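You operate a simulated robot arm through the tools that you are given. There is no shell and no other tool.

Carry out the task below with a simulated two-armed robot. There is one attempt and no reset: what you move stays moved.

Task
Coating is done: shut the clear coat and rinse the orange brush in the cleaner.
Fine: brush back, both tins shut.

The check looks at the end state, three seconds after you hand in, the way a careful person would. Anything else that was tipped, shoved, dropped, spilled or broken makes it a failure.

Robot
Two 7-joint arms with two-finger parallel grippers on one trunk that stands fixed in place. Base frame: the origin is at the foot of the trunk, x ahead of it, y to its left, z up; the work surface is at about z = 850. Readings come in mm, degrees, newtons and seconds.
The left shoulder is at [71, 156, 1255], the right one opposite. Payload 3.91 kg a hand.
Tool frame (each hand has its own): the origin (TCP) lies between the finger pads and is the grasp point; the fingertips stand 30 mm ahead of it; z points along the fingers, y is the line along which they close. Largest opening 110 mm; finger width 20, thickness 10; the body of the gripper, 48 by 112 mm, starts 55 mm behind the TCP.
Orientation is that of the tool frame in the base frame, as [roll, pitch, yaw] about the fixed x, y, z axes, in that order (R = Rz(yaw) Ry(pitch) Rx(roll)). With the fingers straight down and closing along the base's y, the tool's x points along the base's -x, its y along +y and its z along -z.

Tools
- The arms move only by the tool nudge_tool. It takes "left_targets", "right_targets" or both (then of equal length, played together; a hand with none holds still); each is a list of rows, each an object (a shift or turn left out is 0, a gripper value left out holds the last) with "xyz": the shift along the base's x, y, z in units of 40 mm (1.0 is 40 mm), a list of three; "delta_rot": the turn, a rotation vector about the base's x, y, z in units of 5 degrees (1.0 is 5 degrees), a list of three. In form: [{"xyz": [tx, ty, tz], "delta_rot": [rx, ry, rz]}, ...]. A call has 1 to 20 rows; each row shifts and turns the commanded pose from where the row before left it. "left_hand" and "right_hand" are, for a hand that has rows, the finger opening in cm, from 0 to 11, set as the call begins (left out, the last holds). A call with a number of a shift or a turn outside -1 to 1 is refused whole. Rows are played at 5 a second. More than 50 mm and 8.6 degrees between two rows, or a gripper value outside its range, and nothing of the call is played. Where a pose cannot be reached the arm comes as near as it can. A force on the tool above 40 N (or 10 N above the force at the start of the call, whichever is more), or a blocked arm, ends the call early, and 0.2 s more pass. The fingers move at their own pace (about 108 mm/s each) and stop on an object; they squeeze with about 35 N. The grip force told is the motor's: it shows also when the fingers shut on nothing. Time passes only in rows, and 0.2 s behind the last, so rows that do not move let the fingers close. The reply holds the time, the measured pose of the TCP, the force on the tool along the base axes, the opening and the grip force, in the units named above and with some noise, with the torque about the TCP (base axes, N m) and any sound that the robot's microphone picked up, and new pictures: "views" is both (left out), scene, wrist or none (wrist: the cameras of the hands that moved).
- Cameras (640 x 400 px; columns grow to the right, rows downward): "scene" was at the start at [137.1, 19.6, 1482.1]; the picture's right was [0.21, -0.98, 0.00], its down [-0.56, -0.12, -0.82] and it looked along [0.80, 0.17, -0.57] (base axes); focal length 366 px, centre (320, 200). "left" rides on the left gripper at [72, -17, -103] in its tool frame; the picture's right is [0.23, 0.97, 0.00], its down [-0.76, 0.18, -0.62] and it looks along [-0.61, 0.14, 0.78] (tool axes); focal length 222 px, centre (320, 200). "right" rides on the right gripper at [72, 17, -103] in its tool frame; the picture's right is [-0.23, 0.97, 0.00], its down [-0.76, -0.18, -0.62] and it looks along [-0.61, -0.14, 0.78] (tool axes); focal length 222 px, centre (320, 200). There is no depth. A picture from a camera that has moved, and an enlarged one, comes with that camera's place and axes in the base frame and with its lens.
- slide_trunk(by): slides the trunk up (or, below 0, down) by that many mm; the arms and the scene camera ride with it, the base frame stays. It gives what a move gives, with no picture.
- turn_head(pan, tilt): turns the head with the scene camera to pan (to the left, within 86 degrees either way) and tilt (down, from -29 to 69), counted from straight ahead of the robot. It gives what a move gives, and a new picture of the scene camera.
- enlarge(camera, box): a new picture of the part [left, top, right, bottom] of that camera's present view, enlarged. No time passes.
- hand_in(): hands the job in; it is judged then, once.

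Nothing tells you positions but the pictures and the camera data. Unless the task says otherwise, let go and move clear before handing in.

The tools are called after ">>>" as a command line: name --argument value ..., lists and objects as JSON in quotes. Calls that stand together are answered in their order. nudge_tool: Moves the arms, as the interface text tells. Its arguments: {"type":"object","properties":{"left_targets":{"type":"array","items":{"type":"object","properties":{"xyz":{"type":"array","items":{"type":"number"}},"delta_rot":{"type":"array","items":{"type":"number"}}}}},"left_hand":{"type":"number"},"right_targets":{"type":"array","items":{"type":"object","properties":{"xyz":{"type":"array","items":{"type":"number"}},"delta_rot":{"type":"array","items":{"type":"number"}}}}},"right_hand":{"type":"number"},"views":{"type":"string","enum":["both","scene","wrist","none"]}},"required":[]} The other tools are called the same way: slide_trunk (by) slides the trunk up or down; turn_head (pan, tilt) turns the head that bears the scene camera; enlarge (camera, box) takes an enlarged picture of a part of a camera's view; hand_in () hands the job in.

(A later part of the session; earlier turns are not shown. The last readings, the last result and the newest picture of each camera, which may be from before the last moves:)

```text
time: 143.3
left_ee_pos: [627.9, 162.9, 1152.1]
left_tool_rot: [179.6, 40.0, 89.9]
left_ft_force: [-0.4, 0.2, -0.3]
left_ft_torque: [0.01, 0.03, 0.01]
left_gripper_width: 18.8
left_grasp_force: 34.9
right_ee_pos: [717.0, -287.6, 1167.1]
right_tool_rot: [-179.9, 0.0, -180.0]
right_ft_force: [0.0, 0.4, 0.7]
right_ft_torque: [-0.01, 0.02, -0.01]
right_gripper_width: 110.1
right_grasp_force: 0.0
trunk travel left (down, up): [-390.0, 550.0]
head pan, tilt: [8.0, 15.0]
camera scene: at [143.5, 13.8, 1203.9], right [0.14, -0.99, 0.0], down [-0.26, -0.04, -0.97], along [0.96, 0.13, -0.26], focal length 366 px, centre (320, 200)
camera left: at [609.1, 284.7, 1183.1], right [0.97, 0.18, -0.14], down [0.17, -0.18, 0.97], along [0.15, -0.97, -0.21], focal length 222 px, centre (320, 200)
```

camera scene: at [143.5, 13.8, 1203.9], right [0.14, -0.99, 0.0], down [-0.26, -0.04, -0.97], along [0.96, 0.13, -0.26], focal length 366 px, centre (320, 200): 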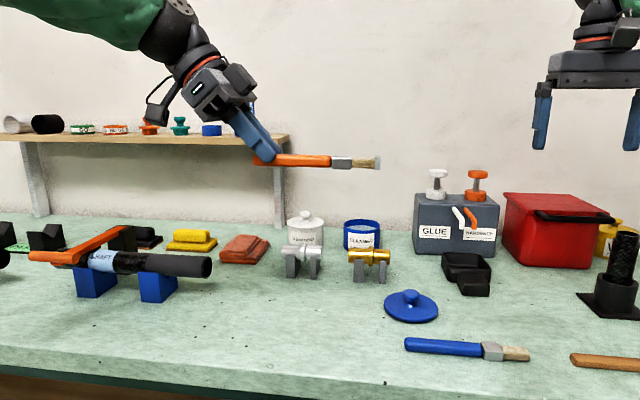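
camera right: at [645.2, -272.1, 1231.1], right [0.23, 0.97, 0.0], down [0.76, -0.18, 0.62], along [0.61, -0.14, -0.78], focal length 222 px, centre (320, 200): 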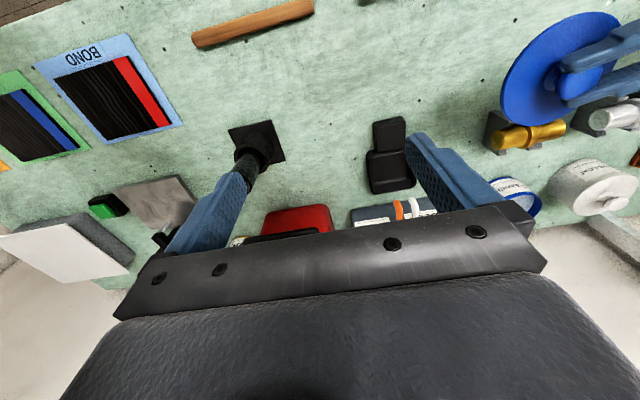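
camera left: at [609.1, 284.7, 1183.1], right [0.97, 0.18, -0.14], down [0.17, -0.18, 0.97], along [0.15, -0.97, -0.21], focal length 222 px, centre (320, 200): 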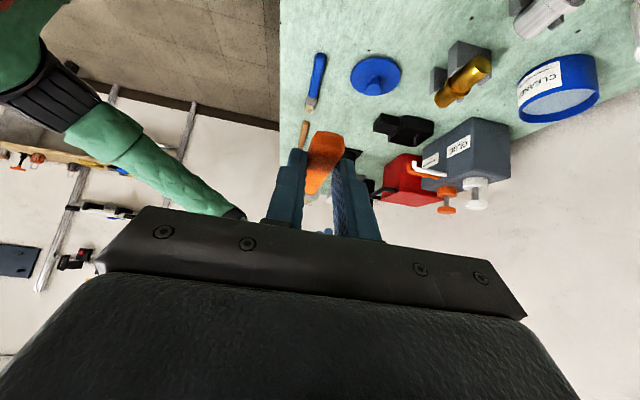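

The hand's attitude matches the pick exactly and the brush is level. I'll lower it toward its original spot, stopping about 15 mm above the bench.

>>> nudge_tool --left_targets '[{"xyz": [-0.03, -0.01, -0.5]}, {"xyz": [0, 0, -0.8]}, {"xyz": [0, 0, -0.8]}, {"xyz": [0, 0, -0.8]}, {"xyz": [0, 0, -0.8]}, {"xyz": [0, 0, -0.8]}, {"xyz": [0, 0, -0.8]}, {"xyz": [0, 0, -0.6]}, {"xyz": [0, 0, -0.4]}, {"xyz": [0, 0, 0]}]' --views "none"

>>> turn_head --pan 0 --tilt 35

>>> enlarge --camera "scene" --box '[150, 110, 340, 220]'

```text
time: 145.5
left_ee_pos: [626.5, 162.2, 900.8]
left_tool_rot: [179.6, 40.0, 89.9]
left_ft_force: [-0.7, 0.2, 0.3]
left_ft_torque: [0.01, 0.02, -0.03]
left_gripper_width: 18.6
left_grasp_force: 34.8
right_ee_pos: [716.6, -287.9, 1167.4]
right_tool_rot: [179.9, 0.0, -180.0]
right_ft_force: [0.0, 0.2, 0.6]
right_ft_torque: [0.02, -0.01, 0.0]
right_gripper_width: 110.1
right_grasp_force: 0.0
trunk travel left (down, up): [-390.0, 550.0]
head pan, tilt: [8.0, 15.0]
```

```text
time: 146.3
left_ee_pos: [626.8, 163.1, 900.8]
left_tool_rot: [179.6, 40.0, 89.9]
left_ft_force: [-0.6, -0.1, -0.2]
left_ft_torque: [0.06, -0.04, -0.01]
left_gripper_width: 18.7
left_grasp_force: 34.8
right_ee_pos: [717.0, -287.8, 1166.0]
right_tool_rot: [-180.0, 0.0, -180.0]
right_ft_force: [0.0, -1.0, -0.1]
right_ft_torque: [0.02, 0.01, 0.0]
right_gripper_width: 109.8
right_grasp_force: 0.0
trunk travel left (down, up): [-390.0, 550.0]
head pan, tilt: [0.0, 35.0]
camera scene: at [139.0, 0.7, 1172.0], right [0.0, -1.0, 0.0], down [-0.57, 0.0, -0.82], along [0.82, 0.0, -0.57], focal length 366 px, centre (320, 200)
```

scene: 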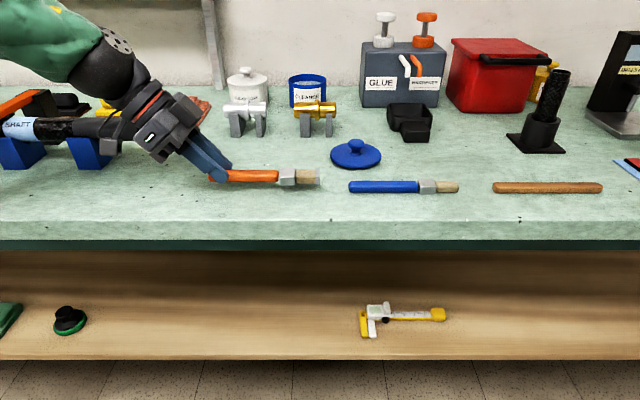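

```text
3.37 times, centred on (245, 165) of scene
camera zoom: at [139.0, 0.7, 1172.0], right [0.0, -1.0, 0.0], down [-0.57, 0.0, -0.82], along [0.82, 0.0, -0.57], focal length 1233 px, centre (573, 318)
```

zoom: 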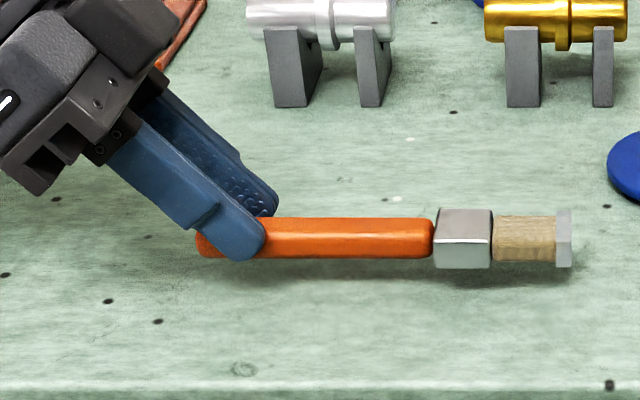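

The brush hangs level about 18 mm above its place. I'll set it down gently, watching the force.

>>> nudge_tool --left_targets '[{"xyz": [0, 0, -0.15]}, {"xyz": [0, 0, -0.15]}, {"xyz": [0, 0, -0.1]}, {"xyz": [0, 0, -0.03]}, {"xyz": [0, 0, 0]}]' --views "none"

>>> enlarge --camera "scene" --box '[200, 160, 330, 210]'

```text
time: 147.5
left_ee_pos: [626.8, 161.9, 883.3]
left_tool_rot: [179.6, 40.0, 89.8]
left_ft_force: [0.5, 1.3, 1.6]
left_ft_torque: [-0.3, 0.01, 0.08]
left_gripper_width: 18.4
left_grasp_force: 34.6
right_ee_pos: [718.4, -288.6, 1167.2]
right_tool_rot: [-180.0, 0.0, -180.0]
right_ft_force: [0.9, -1.1, -0.3]
right_ft_torque: [0.0, -0.02, -0.02]
right_gripper_width: 110.0
right_grasp_force: 0.0
trunk travel left (down, up): [-390.0, 550.0]
head pan, tilt: [0.0, 35.0]
```

```text
4.92 times, centred on (265, 185) of scene
camera zoom: at [138.9, 0.7, 1172.0], right [0.0, -1.0, 0.0], down [-0.57, 0.0, -0.82], along [0.82, 0.0, -0.57], focal length 1802 px, centre (591, 274)
```

zoom: 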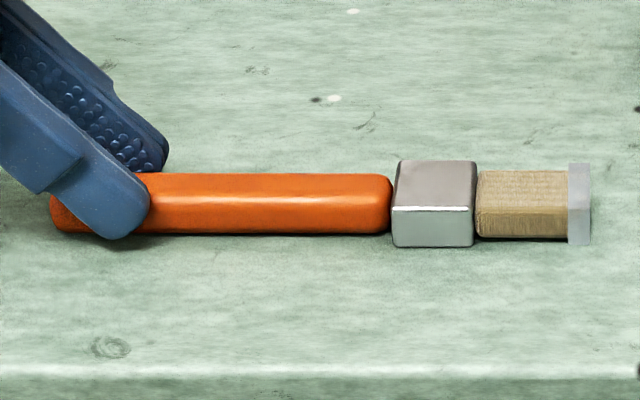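

It's touching down within 2 mm of its original place. I'll make a tiny correction of 2 mm left, set it down and release.

>>> nudge_tool --left_targets '[{"xyz": [0, 0, 0.05]}, {"xyz": [-0.02, 0.048, 0]}, {"xyz": [0, 0, -0.05]}, {"xyz": [0, 0, -0.02]}, {"xyz": [0, 0, 0]}]' --views "none"

>>> nudge_tool --left_targets '[{"xyz": [0, 0, 0]}, {"xyz": [0, 0, 0]}, {"xyz": [0, 0, 0]}]' --left_hand 5 --views "none"

>>> enlarge --camera "scene" --box '[200, 160, 330, 210]'

```text
time: 148.7
left_ee_pos: [624.0, 163.7, 882.8]
left_tool_rot: [179.5, 40.2, 89.9]
left_ft_force: [0.9, 0.3, 9.5]
left_ft_torque: [-0.91, 0.03, 0.14]
left_gripper_width: 18.5
left_grasp_force: 35.0
right_ee_pos: [716.4, -287.5, 1166.7]
right_tool_rot: [180.0, 0.1, 179.9]
right_ft_force: [-0.1, -0.6, -0.4]
right_ft_torque: [-0.02, 0.0, 0.06]
right_gripper_width: 110.3
right_grasp_force: 0.0
trunk travel left (down, up): [-390.0, 550.0]
head pan, tilt: [0.0, 35.0]
```

```text
time: 149.5
left_ee_pos: [626.5, 163.5, 882.2]
left_tool_rot: [179.6, 40.0, 90.0]
left_ft_force: [0.4, 0.3, 0.2]
left_ft_torque: [-0.05, 0.01, 0.04]
left_gripper_width: 50.3
left_grasp_force: 0.0
right_ee_pos: [718.4, -288.3, 1167.1]
right_tool_rot: [179.9, -0.1, 179.9]
right_ft_force: [0.2, 0.2, 0.5]
right_ft_torque: [-0.05, 0.02, 0.0]
right_gripper_width: 110.1
right_grasp_force: 0.1
trunk travel left (down, up): [-390.0, 550.0]
head pan, tilt: [0.0, 35.0]
```

```text
4.92 times, centred on (265, 185) of scene
camera zoom: at [138.9, 0.7, 1171.9], right [0.0, -1.0, 0.0], down [-0.57, 0.0, -0.82], along [0.82, 0.0, -0.57], focal length 1802 px, centre (591, 274)
```

zoom: 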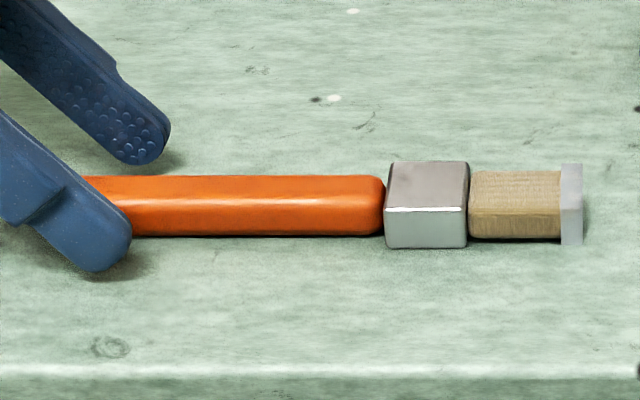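

The rinsed brush lies exactly where it was. Now I'll raise the left hand straight up and go back through the same route to the flipped pose for handling the lids.

>>> nudge_tool --left_targets '[{"xyz": [0, 0, 0.3]}, {"xyz": [0, 0, 0.6]}, {"xyz": [0, 0, 0.9]}, {"xyz": [0, 0, 0.9]}, {"xyz": [0, 0, 0.9]}, {"xyz": [0, 0, 0.9]}, {"xyz": [0, 0, 0.9]}, {"xyz": [0, 0, 0.9]}, {"xyz": [0, 0, 0.4]}, {"xyz": [0, 0, 0]}]' --views "scene"

>>> nudge_tool --left_targets '[{"xyz": [0.128, 0.0055, 0.05], "delta_rot": [-0.8775, 0, 0]}, {"xyz": [0.128, 0.0055, 0.05], "delta_rot": [-0.8775, 0, 0]}, {"xyz": [0.128, 0.0055, 0.05], "delta_rot": [-0.8775, 0, 0]}, {"xyz": [0.128, 0.0055, 0.05], "delta_rot": [-0.8775, 0, 0]}, {"xyz": [0.128, 0.0055, 0.05], "delta_rot": [-0.8775, 0, 0]}, {"xyz": [0.128, 0.0055, 0.05], "delta_rot": [-0.8775, 0, 0]}, {"xyz": [0.128, 0.0055, 0.05], "delta_rot": [-0.8775, 0, 0]}, {"xyz": [0.128, 0.0055, 0.0], "delta_rot": [-0.26, 0, 0]}, {"xyz": [0.128, 0.0055, 0], "delta_rot": [0, 0, 0.9436]}, {"xyz": [0.128, 0.0055, 0], "delta_rot": [0, 0, 0.9436]}, {"xyz": [0.128, 0.0055, 0], "delta_rot": [0, 0, 0.9436]}, {"xyz": [0.128, 0.0055, 0], "delta_rot": [0, 0, 0.9436]}, {"xyz": [0.128, 0.0055, 0], "delta_rot": [0, 0, 0.9436]}, {"xyz": [0.128, 0.0055, 0], "delta_rot": [0, 0, 0.9436]}, {"xyz": [0.128, 0.0055, 0], "delta_rot": [0, 0, 0.9436]}, {"xyz": [0.128, 0.0055, 0], "delta_rot": [0, 0, 0.9436]}, {"xyz": [0.128, 0.0055, 0], "delta_rot": [0, 0, 0.9436]}, {"xyz": [0.128, 0.0055, 0], "delta_rot": [0, 0, 0.9436]}, {"xyz": [0.128, 0.0055, 0], "delta_rot": [0, 0, 0.9436]}, {"xyz": [0, 0, 0]}]' --left_hand 0 --views "none"

```text
time: 151.7
left_ee_pos: [626.3, 164.3, 1151.1]
left_tool_rot: [179.6, 39.9, 90.0]
left_ft_force: [0.8, 0.8, 0.0]
left_ft_torque: [-0.01, 0.02, 0.0]
left_gripper_width: 50.3
left_grasp_force: 0.0
right_ee_pos: [717.2, -288.4, 1167.1]
right_tool_rot: [-180.0, 0.0, 180.0]
right_ft_force: [-0.9, -0.4, -0.4]
right_ft_torque: [0.0, 0.0, -0.01]
right_gripper_width: 109.9
right_grasp_force: 0.1
trunk travel left (down, up): [-390.0, 550.0]
head pan, tilt: [0.0, 35.0]
camera scene: at [138.9, 0.6, 1171.9], right [0.0, -1.0, 0.0], down [-0.57, 0.0, -0.82], along [0.82, 0.0, -0.57], focal length 366 px, centre (320, 200)
```

scene: 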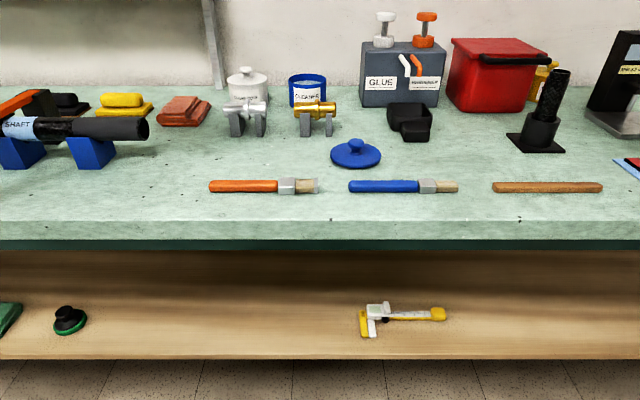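

```text
time: 155.9
left_ee_pos: [721.9, 168.1, 1163.7]
left_tool_rot: [179.6, 71.9, 141.8]
left_ft_force: [0.2, 0.4, 0.2]
left_ft_torque: [0.0, -0.02, -0.01]
left_gripper_width: 0.0
left_grasp_force: 34.6
right_ee_pos: [717.5, -287.9, 1167.1]
right_tool_rot: [-179.9, 0.0, -180.0]
right_ft_force: [0.4, 0.2, -0.3]
right_ft_torque: [0.02, 0.0, 0.01]
right_gripper_width: 110.0
right_grasp_force: 0.1
trunk travel left (down, up): [-390.0, 550.0]
head pan, tilt: [0.0, 35.0]
```

The hand is at (722, 168, 1164). I'll roll it 180° again with fingers closed.

>>> nudge_tool --left_targets '[{"delta_rot": [0.986, -0.776, -0.41]}, {"delta_rot": [0.986, -0.776, -0.41]}, {"delta_rot": [0.986, -0.776, -0.41]}, {"delta_rot": [0.986, -0.776, -0.41]}, {"delta_rot": [0.986, -0.776, -0.41]}, {"delta_rot": [0.986, -0.776, -0.41]}, {"delta_rot": [0.986, -0.776, -0.41]}, {"delta_rot": [0.986, -0.776, -0.41]}, {"delta_rot": [0.986, -0.776, -0.41]}, {"delta_rot": [0.986, -0.776, -0.41]}, {"delta_rot": [0.986, -0.776, -0.41]}, {"delta_rot": [0.986, -0.776, -0.41]}, {"delta_rot": [0.986, -0.776, -0.41]}, {"delta_rot": [0.986, -0.776, -0.41]}]' --views "none"

>>> nudge_tool --left_targets '[{"delta_rot": [0.986, -0.776, -0.41]}, {"delta_rot": [0.986, -0.776, -0.41]}, {"delta_rot": [0.986, -0.776, -0.41]}, {"delta_rot": [0.986, -0.776, -0.41]}, {"delta_rot": [0.986, -0.776, -0.41]}, {"delta_rot": [0.986, -0.776, -0.41]}, {"delta_rot": [0.986, -0.776, -0.41]}, {"delta_rot": [0.986, -0.776, -0.41]}, {"delta_rot": [0.986, -0.776, -0.41]}, {"delta_rot": [0.986, -0.776, -0.41]}, {"delta_rot": [0.986, -0.776, -0.41]}, {"delta_rot": [0.986, -0.776, -0.41]}, {"delta_rot": [0.986, -0.776, -0.41]}, {"delta_rot": [0.25, -0.2, -0.1]}, {"xyz": [0, 0, 0]}]' --views "wrist"

>>> enlarge --camera "left" --box '[140, 100, 380, 250]'

```text
time: 158.9
left_ee_pos: [722.1, 167.4, 1163.2]
left_tool_rot: [107.8, -2.2, 50.9]
left_ft_force: [-0.6, -0.3, -0.1]
left_ft_torque: [0.0, 0.03, 0.0]
left_gripper_width: 0.2
left_grasp_force: 34.9
right_ee_pos: [717.2, -287.6, 1167.0]
right_tool_rot: [-179.9, 0.1, -179.9]
right_ft_force: [0.5, 0.5, -0.5]
right_ft_torque: [-0.03, 0.0, 0.05]
right_gripper_width: 109.9
right_grasp_force: 0.0
trunk travel left (down, up): [-390.0, 550.0]
head pan, tilt: [0.0, 35.0]
```

```text
time: 162.1
left_ee_pos: [721.3, 168.6, 1163.2]
left_tool_rot: [179.5, -71.7, -38.1]
left_ft_force: [0.3, -0.5, 0.2]
left_ft_torque: [-0.01, 0.03, -0.03]
left_gripper_width: 0.0
left_grasp_force: 35.4
right_ee_pos: [717.8, -287.7, 1166.8]
right_tool_rot: [-180.0, 0.1, -180.0]
right_ft_force: [-0.3, -0.3, 0.8]
right_ft_torque: [-0.01, 0.01, 0.02]
right_gripper_width: 109.8
right_grasp_force: 0.1
trunk travel left (down, up): [-390.0, 550.0]
head pan, tilt: [0.0, 35.0]
camera left: at [673.2, 228.5, 1263.9], right [-0.55, -0.8, 0.22], down [-0.76, 0.38, -0.53], along [0.34, -0.46, -0.82], focal length 222 px, centre (320, 200)
```

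left: 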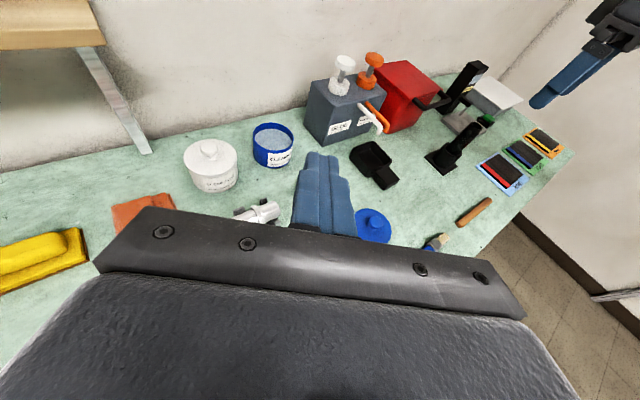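

```text
2.67 times, centred on (260, 175) of left
camera zoom: at [673.2, 228.5, 1263.9], right [-0.55, -0.8, 0.22], down [-0.76, 0.38, -0.53], along [0.34, -0.46, -0.82], focal length 592 px, centre (480, 267)
```

zoom: 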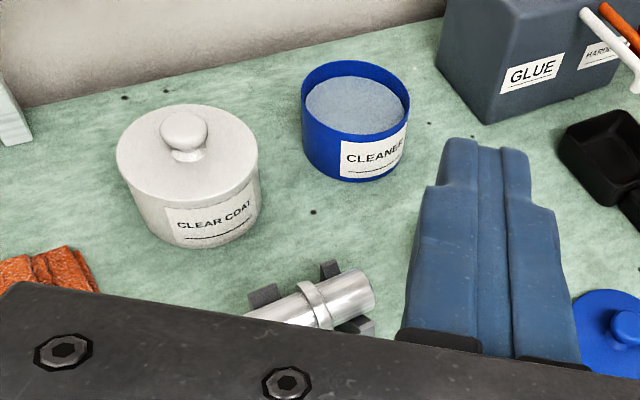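

The hand is flipped with fingers closed. I'll flatten it to 80° and bring the closed fingers above the clear coat lid's knob to press the lid home.

>>> nudge_tool --left_targets '[{"xyz": [0.728, 0.033, -0.4], "delta_rot": [-0.512, -0.653, 0]}, {"xyz": [0.728, 0.033, -0.4], "delta_rot": [-0.512, -0.653, 0]}, {"xyz": [0.728, 0.033, -0.46]}, {"xyz": [0.728, 0.033, -0.46]}, {"xyz": [0.728, 0.033, -0.46]}, {"xyz": [0.728, 0.033, -0.46]}, {"xyz": [0.728, 0.033, -0.46]}, {"xyz": [0.728, 0.033, -0.46]}, {"xyz": [0.728, 0.033, -0.46]}, {"xyz": [0, 0, 0]}]' --views "wrist"

>>> turn_head --pan 8 --tilt 15

>>> enlarge --camera "scene" --box '[230, 140, 400, 280]'

```text
time: 164.3
left_ee_pos: [984.3, 179.5, 1003.7]
left_tool_rot: [179.4, -80.1, -38.0]
left_ft_force: [0.1, 0.0, 0.8]
left_ft_torque: [0.01, -0.02, -0.01]
left_gripper_width: 0.0
left_grasp_force: 34.5
right_ee_pos: [716.1, -287.6, 1167.0]
right_tool_rot: [179.9, 0.0, -179.9]
right_ft_force: [0.0, -0.1, 0.8]
right_ft_torque: [0.03, -0.01, -0.03]
right_gripper_width: 110.1
right_grasp_force: 0.2
trunk travel left (down, up): [-390.0, 550.0]
head pan, tilt: [0.0, 35.0]
camera left: at [923.8, 249.4, 1091.9], right [-0.58, -0.78, 0.23], down [-0.69, 0.33, -0.64], along [0.43, -0.53, -0.73], focal length 222 px, centre (320, 200)
```

left: 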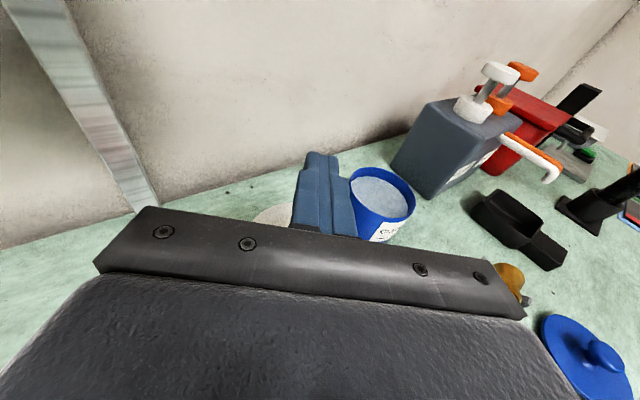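

```text
time: 165.2
left_ee_pos: [985.1, 179.8, 1003.1]
left_tool_rot: [179.2, -80.0, -37.9]
left_ft_force: [0.0, 1.0, 0.4]
left_ft_torque: [0.01, -0.01, -0.03]
left_gripper_width: 0.1
left_grasp_force: 34.9
right_ee_pos: [718.2, -288.0, 1167.1]
right_tool_rot: [180.0, 0.0, -180.0]
right_ft_force: [-0.3, 0.6, -0.4]
right_ft_torque: [0.01, -0.02, -0.04]
right_gripper_width: 109.9
right_grasp_force: 0.1
trunk travel left (down, up): [-390.0, 550.0]
head pan, tilt: [8.0, 15.0]
camera scene: at [143.4, 13.6, 1203.8], right [0.14, -0.99, 0.0], down [-0.26, -0.04, -0.97], along [0.96, 0.13, -0.26], focal length 366 px, centre (320, 200)
```

scene: 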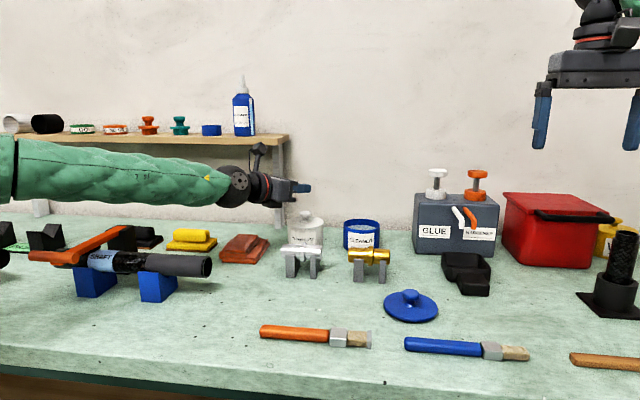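

```text
2.86 times, centred on (315, 210) of scene
camera zoom: at [143.4, 13.6, 1203.8], right [0.14, -0.99, 0.0], down [-0.26, -0.04, -0.97], along [0.96, 0.13, -0.26], focal length 1046 px, centre (334, 171)
```

zoom: 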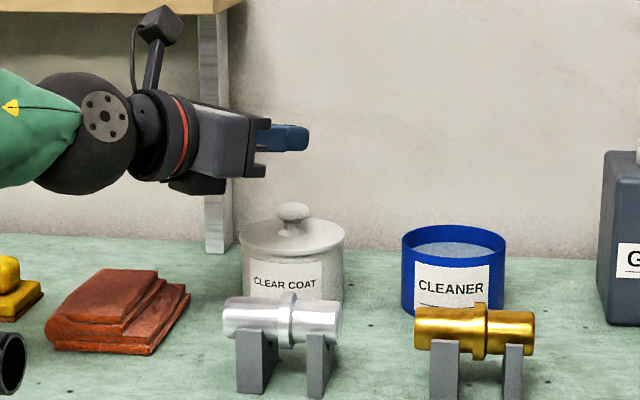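

The closed fingers are directly above the clear coat knob. I'll descend to just above it first.

>>> nudge_tool --left_targets '[{"xyz": [0, 0, -0.35]}, {"xyz": [0, 0, -0.35]}, {"xyz": [0, 0, -0.2]}, {"xyz": [0, 0, 0]}]' --views "none"

>>> enlarge --camera "scene" --box '[270, 170, 350, 260]'

```text
time: 166.2
left_ee_pos: [984.0, 179.6, 967.0]
left_tool_rot: [179.3, -80.0, -37.9]
left_ft_force: [0.2, -1.0, 0.6]
left_ft_torque: [0.02, 0.03, 0.03]
left_gripper_width: 0.0
left_grasp_force: 35.2
right_ee_pos: [716.3, -288.6, 1167.4]
right_tool_rot: [-180.0, -0.1, -179.9]
right_ft_force: [0.3, 1.3, 0.4]
right_ft_torque: [-0.01, -0.04, 0.02]
right_gripper_width: 110.2
right_grasp_force: 0.1
trunk travel left (down, up): [-390.0, 550.0]
head pan, tilt: [8.0, 15.0]
```

```text
4.44 times, centred on (310, 215) of scene
camera zoom: at [143.4, 13.6, 1203.9], right [0.14, -0.99, 0.0], down [-0.26, -0.04, -0.97], along [0.96, 0.13, -0.26], focal length 1627 px, centre (364, 133)
```

zoom: 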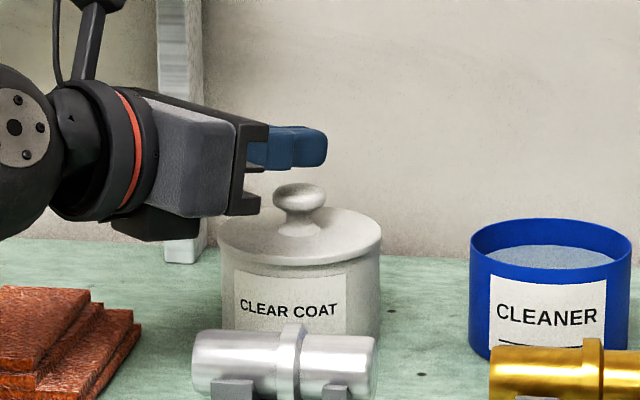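

There's about 8 mm to the knob. I'll press down in small steps and listen for the snap.

>>> nudge_tool --left_targets '[{"xyz": [0, 0, -0.1]}, {"xyz": [0, 0, -0.1]}, {"xyz": [0, 0, -0.05]}, {"xyz": [0, 0, 0]}]' --views "none"

```text
time: 167.2
left_ee_pos: [983.5, 179.0, 956.6]
left_tool_rot: [179.2, -80.1, -37.8]
left_ft_force: [0.0, -0.9, -0.7]
left_ft_torque: [0.02, 0.01, -0.02]
left_gripper_width: 0.0
left_grasp_force: 35.4
right_ee_pos: [717.4, -287.2, 1167.8]
right_tool_rot: [-179.9, 0.0, 180.0]
right_ft_force: [1.0, 0.9, -0.2]
right_ft_torque: [0.0, 0.03, 0.01]
right_gripper_width: 110.1
right_grasp_force: 0.1
trunk travel left (down, up): [-390.0, 550.0]
head pan, tilt: [8.0, 15.0]
```

>>> nudge_tool --left_targets '[{"xyz": [0, 0, -0.05]}, {"xyz": [0, 0, -0.05]}, {"xyz": [0, 0, 0]}]' --views "none"

>>> enlarge --camera "scene" --box '[270, 170, 350, 260]'

```text
time: 168.0
left_ee_pos: [982.9, 179.4, 952.9]
left_tool_rot: [179.3, -80.2, -37.9]
left_ft_force: [1.1, 0.1, 4.4]
left_ft_torque: [-0.09, -0.12, 0.01]
left_gripper_width: 0.0
left_grasp_force: 35.3
right_ee_pos: [717.3, -288.3, 1165.5]
right_tool_rot: [-179.9, 0.0, 179.9]
right_ft_force: [0.4, -0.1, -0.6]
right_ft_torque: [0.01, 0.0, 0.01]
right_gripper_width: 109.8
right_grasp_force: 0.1
trunk travel left (down, up): [-390.0, 550.0]
head pan, tilt: [8.0, 15.0]
heard: snap
```

```text
4.44 times, centred on (310, 215) of scene
camera zoom: at [143.2, 13.6, 1204.0], right [0.14, -0.99, 0.0], down [-0.26, -0.04, -0.97], along [0.96, 0.13, -0.26], focal length 1627 px, centre (364, 133)
```

zoom: 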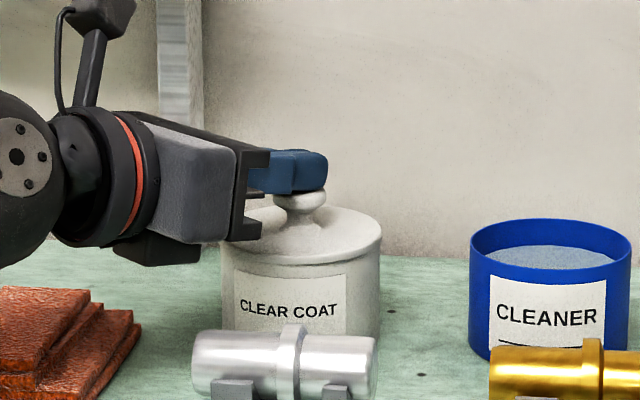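

The snap was heard: the clear coat is now properly shut. I'll lift off and carry the hand, opening to 60 mm, to above the cleaner's lid on the bench in the same pose I released it from.

>>> nudge_tool --left_targets '[{"xyz": [0, 0, 0.4]}, {"xyz": [0, 0, 0.8]}, {"xyz": [0, 0, 0.8]}, {"xyz": [-0.3, -0.2, 0.6], "delta_rot": [0.486, 0.622, 0]}, {"xyz": [-0.5, -0.45, 0.1], "delta_rot": [0.486, 0.622, 0]}, {"xyz": [-0.57, -0.5, 0], "delta_rot": [0, 0, -0.5]}, {"xyz": [-0.57, -0.5, 0], "delta_rot": [0, 0, -0.5]}, {"xyz": [-0.57, -0.5, 0], "delta_rot": [0, 0, -0.5]}, {"xyz": [-0.57, -0.5, 0], "delta_rot": [0, 0, -0.6]}, {"xyz": [-0.57, -0.5, 0], "delta_rot": [0, 0, -0.6]}, {"xyz": [-0.57, -0.5, 0], "delta_rot": [0, 0, -0.6]}, {"xyz": [-0.57, -0.5, 0], "delta_rot": [0, 0, -0.7]}, {"xyz": [-0.57, -0.5, 0], "delta_rot": [0, 0, -0.7]}, {"xyz": [-0.57, -0.5, 0], "delta_rot": [0, 0, -0.7]}, {"xyz": [-0.5, -0.45, 0], "delta_rot": [0, 0, -0.8]}, {"xyz": [0, 0, 0]}]' --left_hand 6 --views "both"

```text
time: 171.4
left_ee_pos: [725.5, -44.0, 1060.1]
left_tool_rot: [179.3, -72.3, -69.0]
left_ft_force: [0.1, -0.2, -0.2]
left_ft_torque: [0.01, -0.03, 0.0]
left_gripper_width: 60.0
left_grasp_force: 0.1
right_ee_pos: [716.9, -287.9, 1166.0]
right_tool_rot: [179.9, 0.0, 179.9]
right_ft_force: [-1.4, 0.3, 0.4]
right_ft_torque: [0.02, 0.03, 0.0]
right_gripper_width: 110.0
right_grasp_force: 0.0
trunk travel left (down, up): [-390.0, 550.0]
head pan, tilt: [8.0, 15.0]
camera scene: at [143.3, 13.6, 1203.9], right [0.14, -0.99, 0.0], down [-0.26, -0.04, -0.97], along [0.96, 0.13, -0.26], focal length 366 px, centre (320, 200)
camera left: at [715.2, 33.1, 1160.1], right [-0.89, -0.4, 0.22], down [-0.46, 0.71, -0.53], along [0.06, -0.57, -0.82], focal length 222 px, centre (320, 200)
```

scene: 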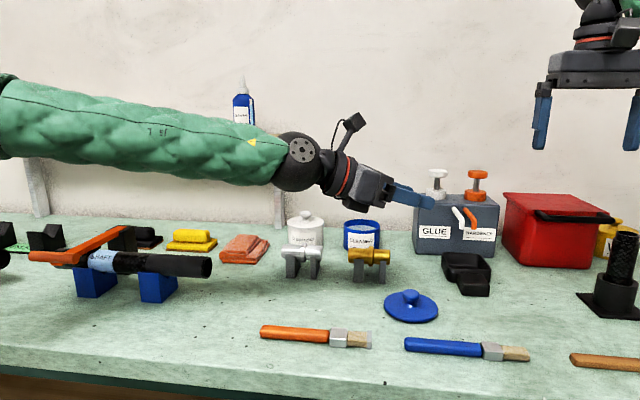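
left: 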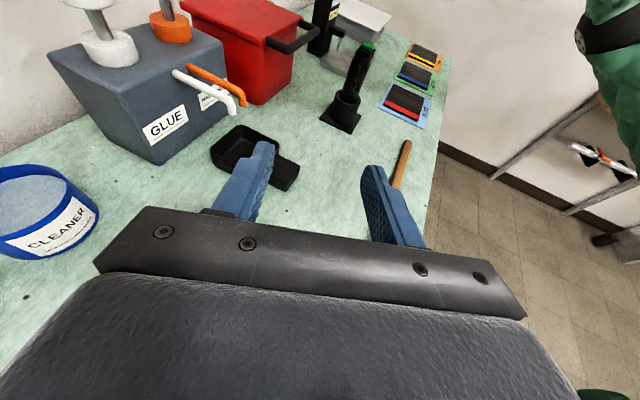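

The hand is at (725.5, -44, 1060) in the release pose. I'll confirm the lid's position on the bench from the scene camera.

>>> enlarge --camera "scene" --box '[370, 270, 450, 340]'

```text
5.71 times, centred on (410, 305) of scene
camera zoom: at [143.3, 13.6, 1203.9], right [0.14, -0.99, 0.0], down [-0.26, -0.04, -0.97], along [0.96, 0.13, -0.26], focal length 2092 px, centre (-194, -400)
```

zoom: 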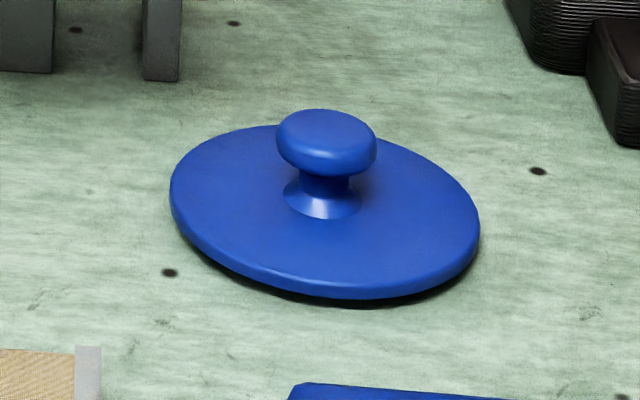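

The lid is at (733, -64) as expected. I'll lower the trunk 150 mm so the open fingers come down around the knob, then check alignment.

>>> slide_trunk --by -150

>>> nudge_tool --left_targets '[{"xyz": [0, 0, 0]}]' --views "wrist"

>>> enlarge --camera "left" --box '[200, 100, 440, 260]'

>>> turn_head --pan 0 --tilt 30

```text
time: 173.1
left_ee_pos: [726.7, -44.6, 911.6]
left_tool_rot: [179.3, -72.2, -68.8]
left_ft_force: [-0.3, -1.1, 0.3]
left_ft_torque: [0.0, 0.0, 0.0]
left_gripper_width: 60.0
left_grasp_force: 0.0
right_ee_pos: [717.2, -287.5, 1017.9]
right_tool_rot: [180.0, 0.0, -180.0]
right_ft_force: [-0.4, -0.8, 0.5]
right_ft_torque: [0.0, -0.03, -0.02]
right_gripper_width: 110.1
right_grasp_force: 0.0
trunk travel left (down, up): [-240.0, 700.0]
head pan, tilt: [8.0, 15.0]
```

```text
time: 173.5
left_ee_pos: [727.0, -44.7, 910.8]
left_tool_rot: [179.2, -72.2, -68.9]
left_ft_force: [-0.3, -0.3, 0.0]
left_ft_torque: [0.0, 0.02, -0.02]
left_gripper_width: 60.2
left_grasp_force: 0.1
right_ee_pos: [717.1, -287.1, 1016.2]
right_tool_rot: [-180.0, -0.1, 180.0]
right_ft_force: [0.4, -0.1, -0.3]
right_ft_torque: [0.01, 0.0, 0.05]
right_gripper_width: 110.1
right_grasp_force: 0.1
trunk travel left (down, up): [-240.0, 700.0]
head pan, tilt: [8.0, 15.0]
camera left: at [715.4, 33.2, 1010.0], right [-0.89, -0.4, 0.22], down [-0.46, 0.71, -0.53], along [0.06, -0.57, -0.82], focal length 222 px, centre (320, 200)
```

left: 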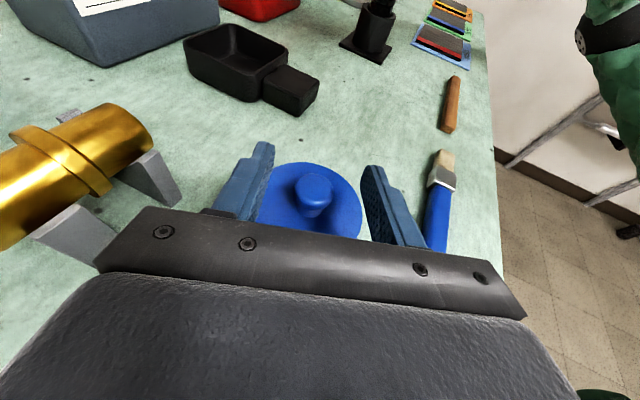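

```text
2.50 times, centred on (320, 180) of left
camera zoom: at [715.4, 33.2, 1010.0], right [-0.89, -0.4, 0.22], down [-0.46, 0.71, -0.53], along [0.06, -0.57, -0.82], focal length 555 px, centre (320, 250)
```

zoom: 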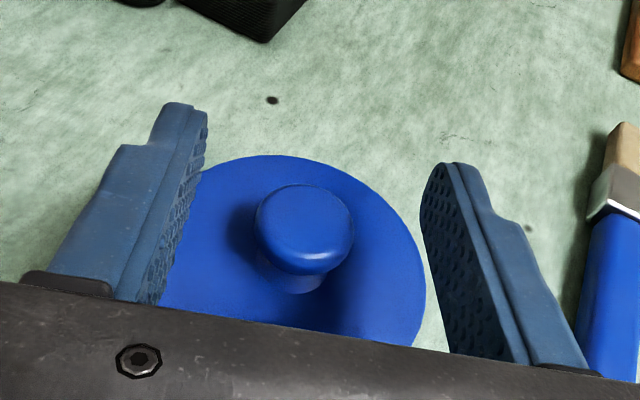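

```text
time: 174.3
left_ee_pos: [726.8, -45.2, 910.4]
left_tool_rot: [179.2, -72.2, -68.8]
left_ft_force: [0.7, -0.3, -0.9]
left_ft_torque: [0.02, 0.02, -0.02]
left_gripper_width: 59.8
left_grasp_force: 0.0
right_ee_pos: [717.8, -288.5, 1017.6]
right_tool_rot: [180.0, 0.0, -180.0]
right_ft_force: [0.5, -0.1, -0.2]
right_ft_torque: [-0.02, 0.02, 0.0]
right_gripper_width: 110.2
right_grasp_force: 0.1
trunk travel left (down, up): [-240.0, 700.0]
head pan, tilt: [0.0, 30.0]
camera scene: at [141.3, 0.7, 1029.7], right [0.0, -1.0, 0.0], down [-0.5, 0.0, -0.87], along [0.87, 0.0, -0.5], focal length 366 px, centre (320, 200)
```

scene: 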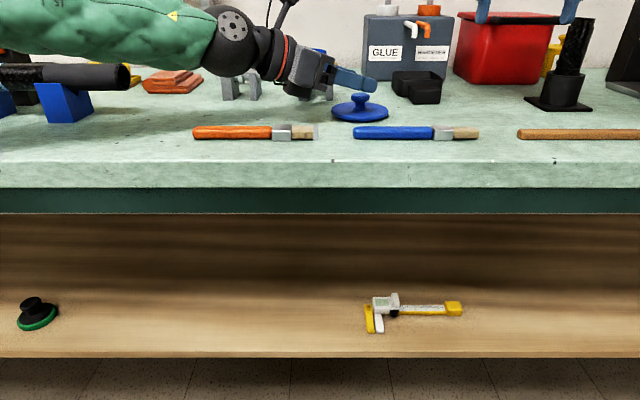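

The knob is centred between the open fingers. I'll lower the last 28 mm with the arm and close on it.

>>> nudge_tool --left_targets '[{"xyz": [0, 0, -0.25]}, {"xyz": [0, 0, -0.25]}, {"xyz": [0, 0, -0.2]}, {"xyz": [0, 0, 0]}]' --views "wrist"

>>> enlarge --camera "left" --box '[200, 100, 440, 260]'

>>> enlarge --camera "scene" --box '[260, 20, 410, 150]'

```text
time: 175.3
left_ee_pos: [727.1, -44.2, 883.5]
left_tool_rot: [179.2, -72.2, -68.9]
left_ft_force: [0.2, -0.5, 0.8]
left_ft_torque: [0.04, 0.0, -0.02]
left_gripper_width: 59.8
left_grasp_force: 0.0
right_ee_pos: [717.9, -287.9, 1017.1]
right_tool_rot: [179.9, -0.1, -180.0]
right_ft_force: [-0.3, 0.4, 0.0]
right_ft_torque: [0.0, 0.02, 0.04]
right_gripper_width: 109.9
right_grasp_force: 0.1
trunk travel left (down, up): [-240.0, 700.0]
head pan, tilt: [0.0, 30.0]
camera left: at [715.3, 33.4, 981.6], right [-0.89, -0.4, 0.22], down [-0.46, 0.71, -0.53], along [0.06, -0.57, -0.82], focal length 222 px, centre (320, 200)
```

left: 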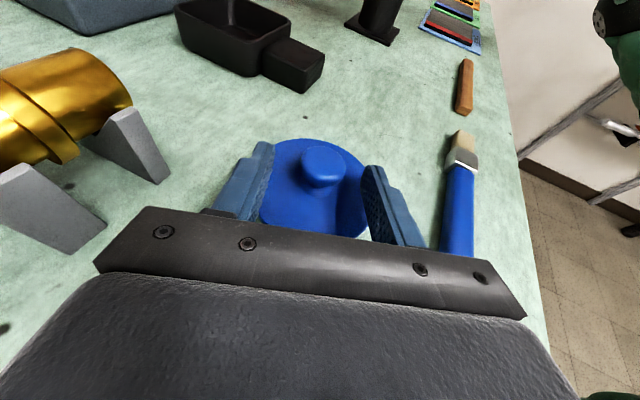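

```text
2.50 times, centred on (320, 180) of left
camera zoom: at [715.3, 33.4, 981.6], right [-0.89, -0.4, 0.22], down [-0.46, 0.71, -0.53], along [0.06, -0.57, -0.82], focal length 555 px, centre (320, 250)
```

zoom: 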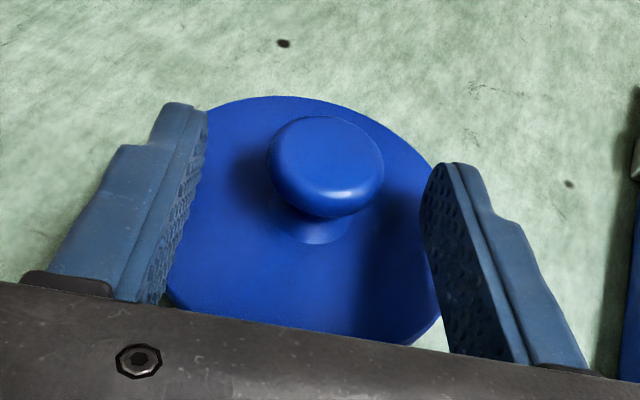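

```text
3.08 times, centred on (335, 85) of scene
camera zoom: at [141.3, 0.6, 1029.7], right [0.0, -1.0, 0.0], down [-0.5, 0.0, -0.87], along [0.87, 0.0, -0.5], focal length 1126 px, centre (274, 554)
```

zoom: 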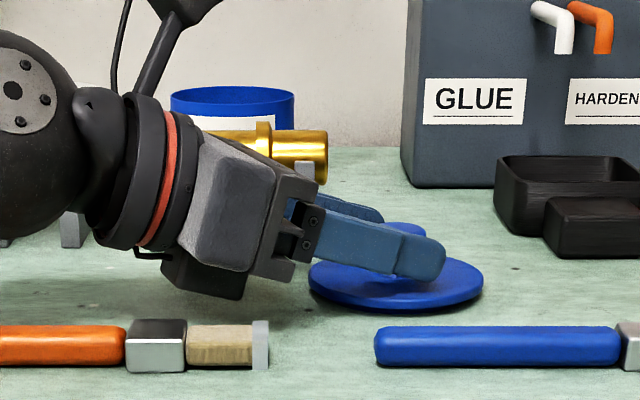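

The knob is about 3–4 mm off centre between the fingers. I'll shift the hand 3 mm, then close.

>>> nudge_tool --left_targets '[{"xyz": [-0.07, -0.03, -0.03]}, {"xyz": [0, 0, 0]}]' --views "none"

>>> nudge_tool --left_targets '[{"xyz": [0, 0, 0]}, {"xyz": [0, 0, 0]}, {"xyz": [0, 0, 0]}, {"xyz": [0, 0, 0]}]' --left_hand 0 --views "wrist"

>>> enlarge --camera "left" --box '[200, 100, 440, 260]'

```text
time: 175.9
left_ee_pos: [723.3, -46.3, 880.0]
left_tool_rot: [179.4, -72.2, -68.9]
left_ft_force: [0.5, -0.5, -0.2]
left_ft_torque: [-0.02, -0.01, 0.03]
left_gripper_width: 60.2
left_grasp_force: 0.1
right_ee_pos: [717.0, -288.6, 1016.7]
right_tool_rot: [-180.0, 0.0, 180.0]
right_ft_force: [0.0, 0.5, -0.4]
right_ft_torque: [-0.01, -0.01, 0.0]
right_gripper_width: 110.0
right_grasp_force: 0.1
trunk travel left (down, up): [-240.0, 700.0]
head pan, tilt: [0.0, 30.0]
```

```text
time: 176.9
left_ee_pos: [724.5, -45.8, 880.3]
left_tool_rot: [179.2, -72.2, -68.9]
left_ft_force: [-0.2, -0.4, 0.8]
left_ft_torque: [-0.02, -0.04, 0.0]
left_gripper_width: 21.2
left_grasp_force: 34.8
right_ee_pos: [717.6, -287.3, 1017.4]
right_tool_rot: [180.0, 0.0, -180.0]
right_ft_force: [0.2, -1.1, 0.5]
right_ft_torque: [0.01, -0.01, 0.02]
right_gripper_width: 109.9
right_grasp_force: 0.2
trunk travel left (down, up): [-240.0, 700.0]
head pan, tilt: [0.0, 30.0]
camera left: at [712.5, 32.1, 980.5], right [-0.89, -0.4, 0.22], down [-0.46, 0.71, -0.53], along [0.06, -0.57, -0.82], focal length 222 px, centre (320, 200)
```

left: 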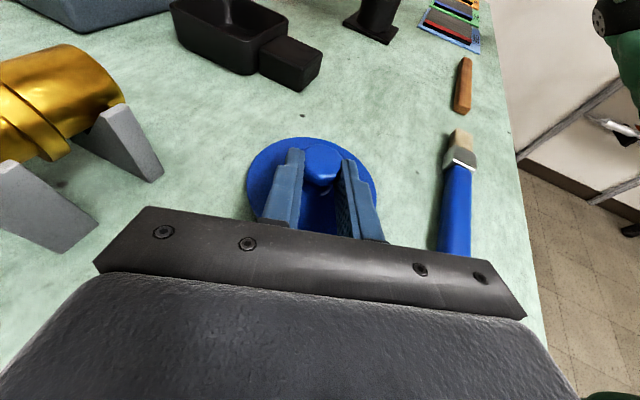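

```text
2.50 times, centred on (320, 180) of left
camera zoom: at [712.5, 32.1, 980.5], right [-0.89, -0.4, 0.22], down [-0.46, 0.71, -0.53], along [0.06, -0.57, -0.82], focal length 555 px, centre (320, 250)
```

zoom: 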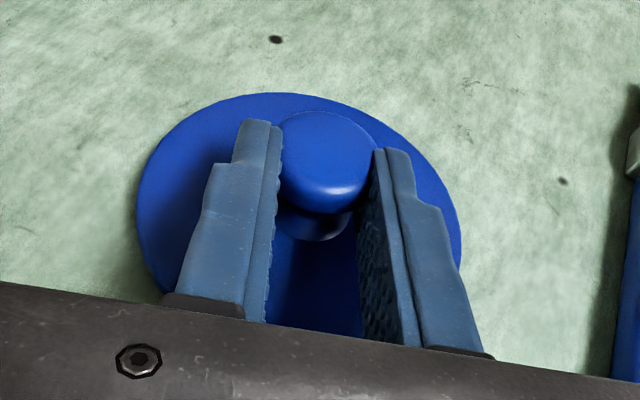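

The lid is gripped again at the same place. I'll lift by raising the trunk 110 mm, then carry it back toward the cleaner while turning to 38° yaw.

>>> slide_trunk --by 110

>>> nudge_tool --left_targets '[{"xyz": [0.1, 0.03, 0.25]}, {"xyz": [0.5, 0.17, 0.25], "delta_rot": [0, 0, 0.5]}, {"xyz": [0.57, 0.19, 0], "delta_rot": [0, 0, 0.5]}, {"xyz": [0.57, 0.19, 0], "delta_rot": [0, 0, 0.5]}, {"xyz": [0.57, 0.19, 0], "delta_rot": [0, 0, 0.5]}, {"xyz": [0.57, 0.19, 0], "delta_rot": [0, 0, 0.52]}, {"xyz": [0.57, 0.19, 0], "delta_rot": [0, 0, 0.52]}, {"xyz": [0.57, 0.19, 0], "delta_rot": [0, 0, 0.52]}, {"xyz": [0.57, 0.19, 0], "delta_rot": [0, 0, 0.52]}, {"xyz": [0.57, 0.19, 0], "delta_rot": [0, 0, 0.52]}, {"xyz": [0.5, 0.17, 0], "delta_rot": [0, 0, 0.52]}, {"xyz": [0.4, 0.14, 0], "delta_rot": [0, 0, 0.52]}, {"xyz": [0.3, 0.1, 0], "delta_rot": [0, 0, 0.5]}, {"xyz": [0, 0, 0]}]' --views "both"

```text
time: 178.3
left_ee_pos: [724.2, -46.3, 991.3]
left_tool_rot: [179.2, -72.1, -68.8]
left_ft_force: [-0.2, -0.3, -0.7]
left_ft_torque: [0.02, -0.01, 0.0]
left_gripper_width: 21.3
left_grasp_force: 34.7
right_ee_pos: [718.9, -288.0, 1125.5]
right_tool_rot: [180.0, 0.0, 180.0]
right_ft_force: [0.0, 0.2, 0.0]
right_ft_torque: [-0.03, 0.05, -0.02]
right_gripper_width: 110.0
right_grasp_force: 0.1
trunk travel left (down, up): [-350.0, 590.0]
head pan, tilt: [0.0, 30.0]
```

```text
time: 181.3
left_ee_pos: [978.9, 39.7, 1011.4]
left_tool_rot: [179.2, -72.0, -38.2]
left_ft_force: [0.3, -0.3, 0.2]
left_ft_torque: [0.0, 0.0, -0.03]
left_gripper_width: 20.8
left_grasp_force: 34.8
right_ee_pos: [716.1, -288.1, 1127.0]
right_tool_rot: [-180.0, 0.0, -180.0]
right_ft_force: [0.1, -0.4, -0.3]
right_ft_torque: [0.02, 0.02, 0.0]
right_gripper_width: 110.1
right_grasp_force: 0.0
trunk travel left (down, up): [-350.0, 590.0]
head pan, tilt: [0.0, 30.0]
camera scene: at [141.3, 0.6, 1139.7], right [0.0, -1.0, 0.0], down [-0.5, 0.0, -0.87], along [0.87, 0.0, -0.5], focal length 366 px, centre (320, 200)
camera left: at [928.9, 101.2, 1110.8], right [-0.56, -0.8, 0.22], down [-0.76, 0.38, -0.53], along [0.34, -0.46, -0.82], focal length 222 px, centre (320, 200)
```

scene: 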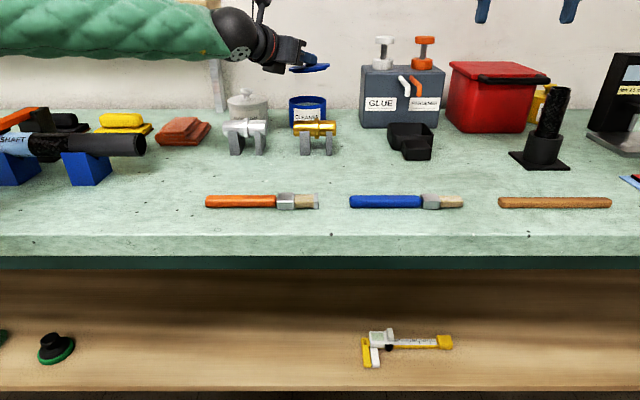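
left: 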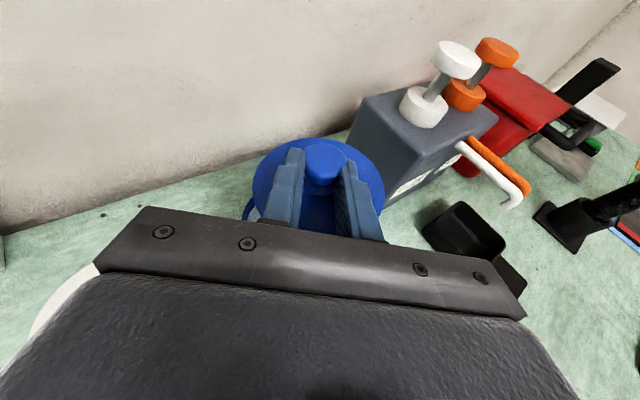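

The lid is held near the cleaner at (979, 40, 1011). I'll compare the lid's position in the wrist view with the picture taken when I first gripped it, and check its levelness.

>>> enlarge --camera "left" --box '[200, 100, 440, 260]'

>>> turn_head --pan 4 --tilt 15

>>> enlarge --camera "scene" --box '[270, 130, 400, 240]'

```text
2.50 times, centred on (320, 180) of left
camera zoom: at [928.9, 101.2, 1110.8], right [-0.56, -0.8, 0.22], down [-0.76, 0.38, -0.53], along [0.34, -0.46, -0.82], focal length 555 px, centre (320, 250)
```

zoom: 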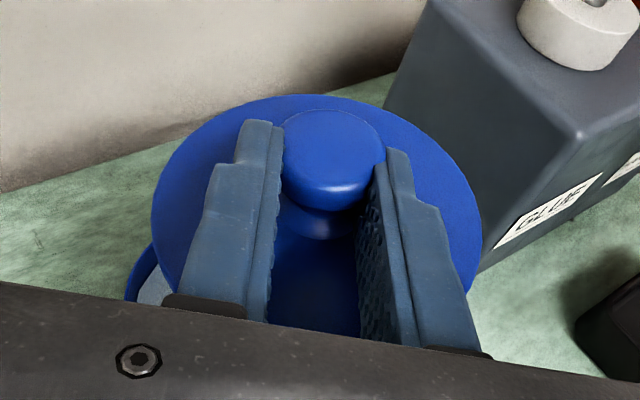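

```text
time: 182.1
left_ee_pos: [979.2, 39.1, 1011.5]
left_tool_rot: [179.3, -72.1, -38.2]
left_ft_force: [0.5, 0.5, 0.7]
left_ft_torque: [0.02, -0.02, 0.02]
left_gripper_width: 20.7
left_grasp_force: 34.4
right_ee_pos: [717.5, -287.2, 1126.7]
right_tool_rot: [-179.9, 0.1, 180.0]
right_ft_force: [-0.3, 0.4, -0.2]
right_ft_torque: [0.01, -0.02, 0.03]
right_gripper_width: 110.2
right_grasp_force: 0.2
trunk travel left (down, up): [-350.0, 590.0]
head pan, tilt: [4.0, 15.0]
camera scene: at [144.2, 7.1, 1163.8], right [0.07, -1.0, 0.0], down [-0.26, -0.02, -0.97], along [0.96, 0.07, -0.26], focal length 366 px, centre (320, 200)
```

scene: 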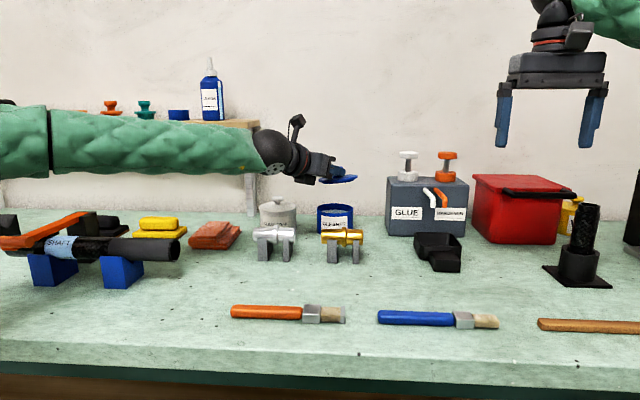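

```text
3.64 times, centred on (335, 185) of scene
camera zoom: at [144.2, 7.1, 1163.8], right [0.07, -1.0, 0.0], down [-0.26, -0.02, -0.97], along [0.96, 0.07, -0.26], focal length 1331 px, centre (266, 254)
```

zoom: 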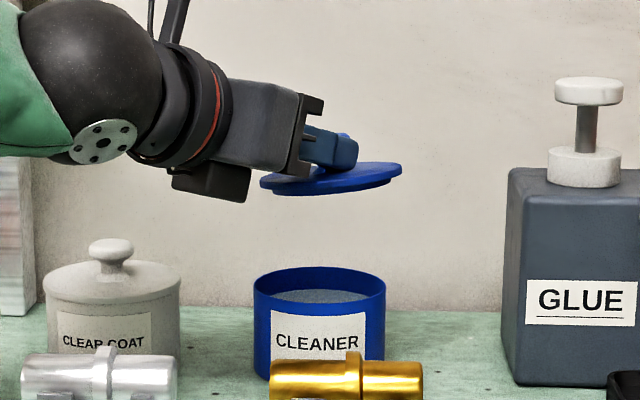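

The lid has rolled about 6° in the grip, its right side higher. I'll zoom in for a precise look before correcting.

>>> enlarge --camera "scene" --box '[310, 160, 365, 195]'

```text
11.43 times, centred on (338, 178) of scene
camera zoom: at [144.2, 7.1, 1163.8], right [0.07, -1.0, 0.0], down [-0.26, -0.02, -0.97], along [0.96, 0.07, -0.26], focal length 4183 px, centre (120, 457)
```

zoom: 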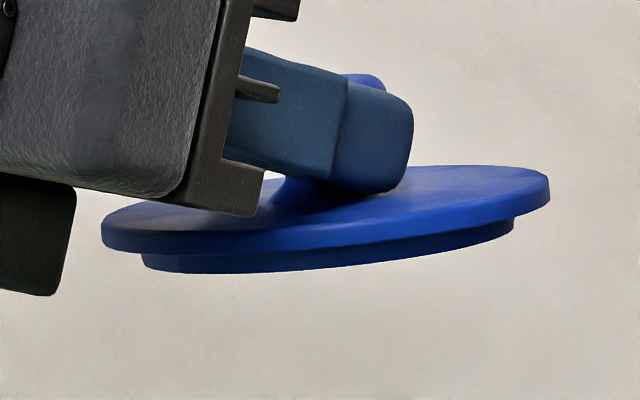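

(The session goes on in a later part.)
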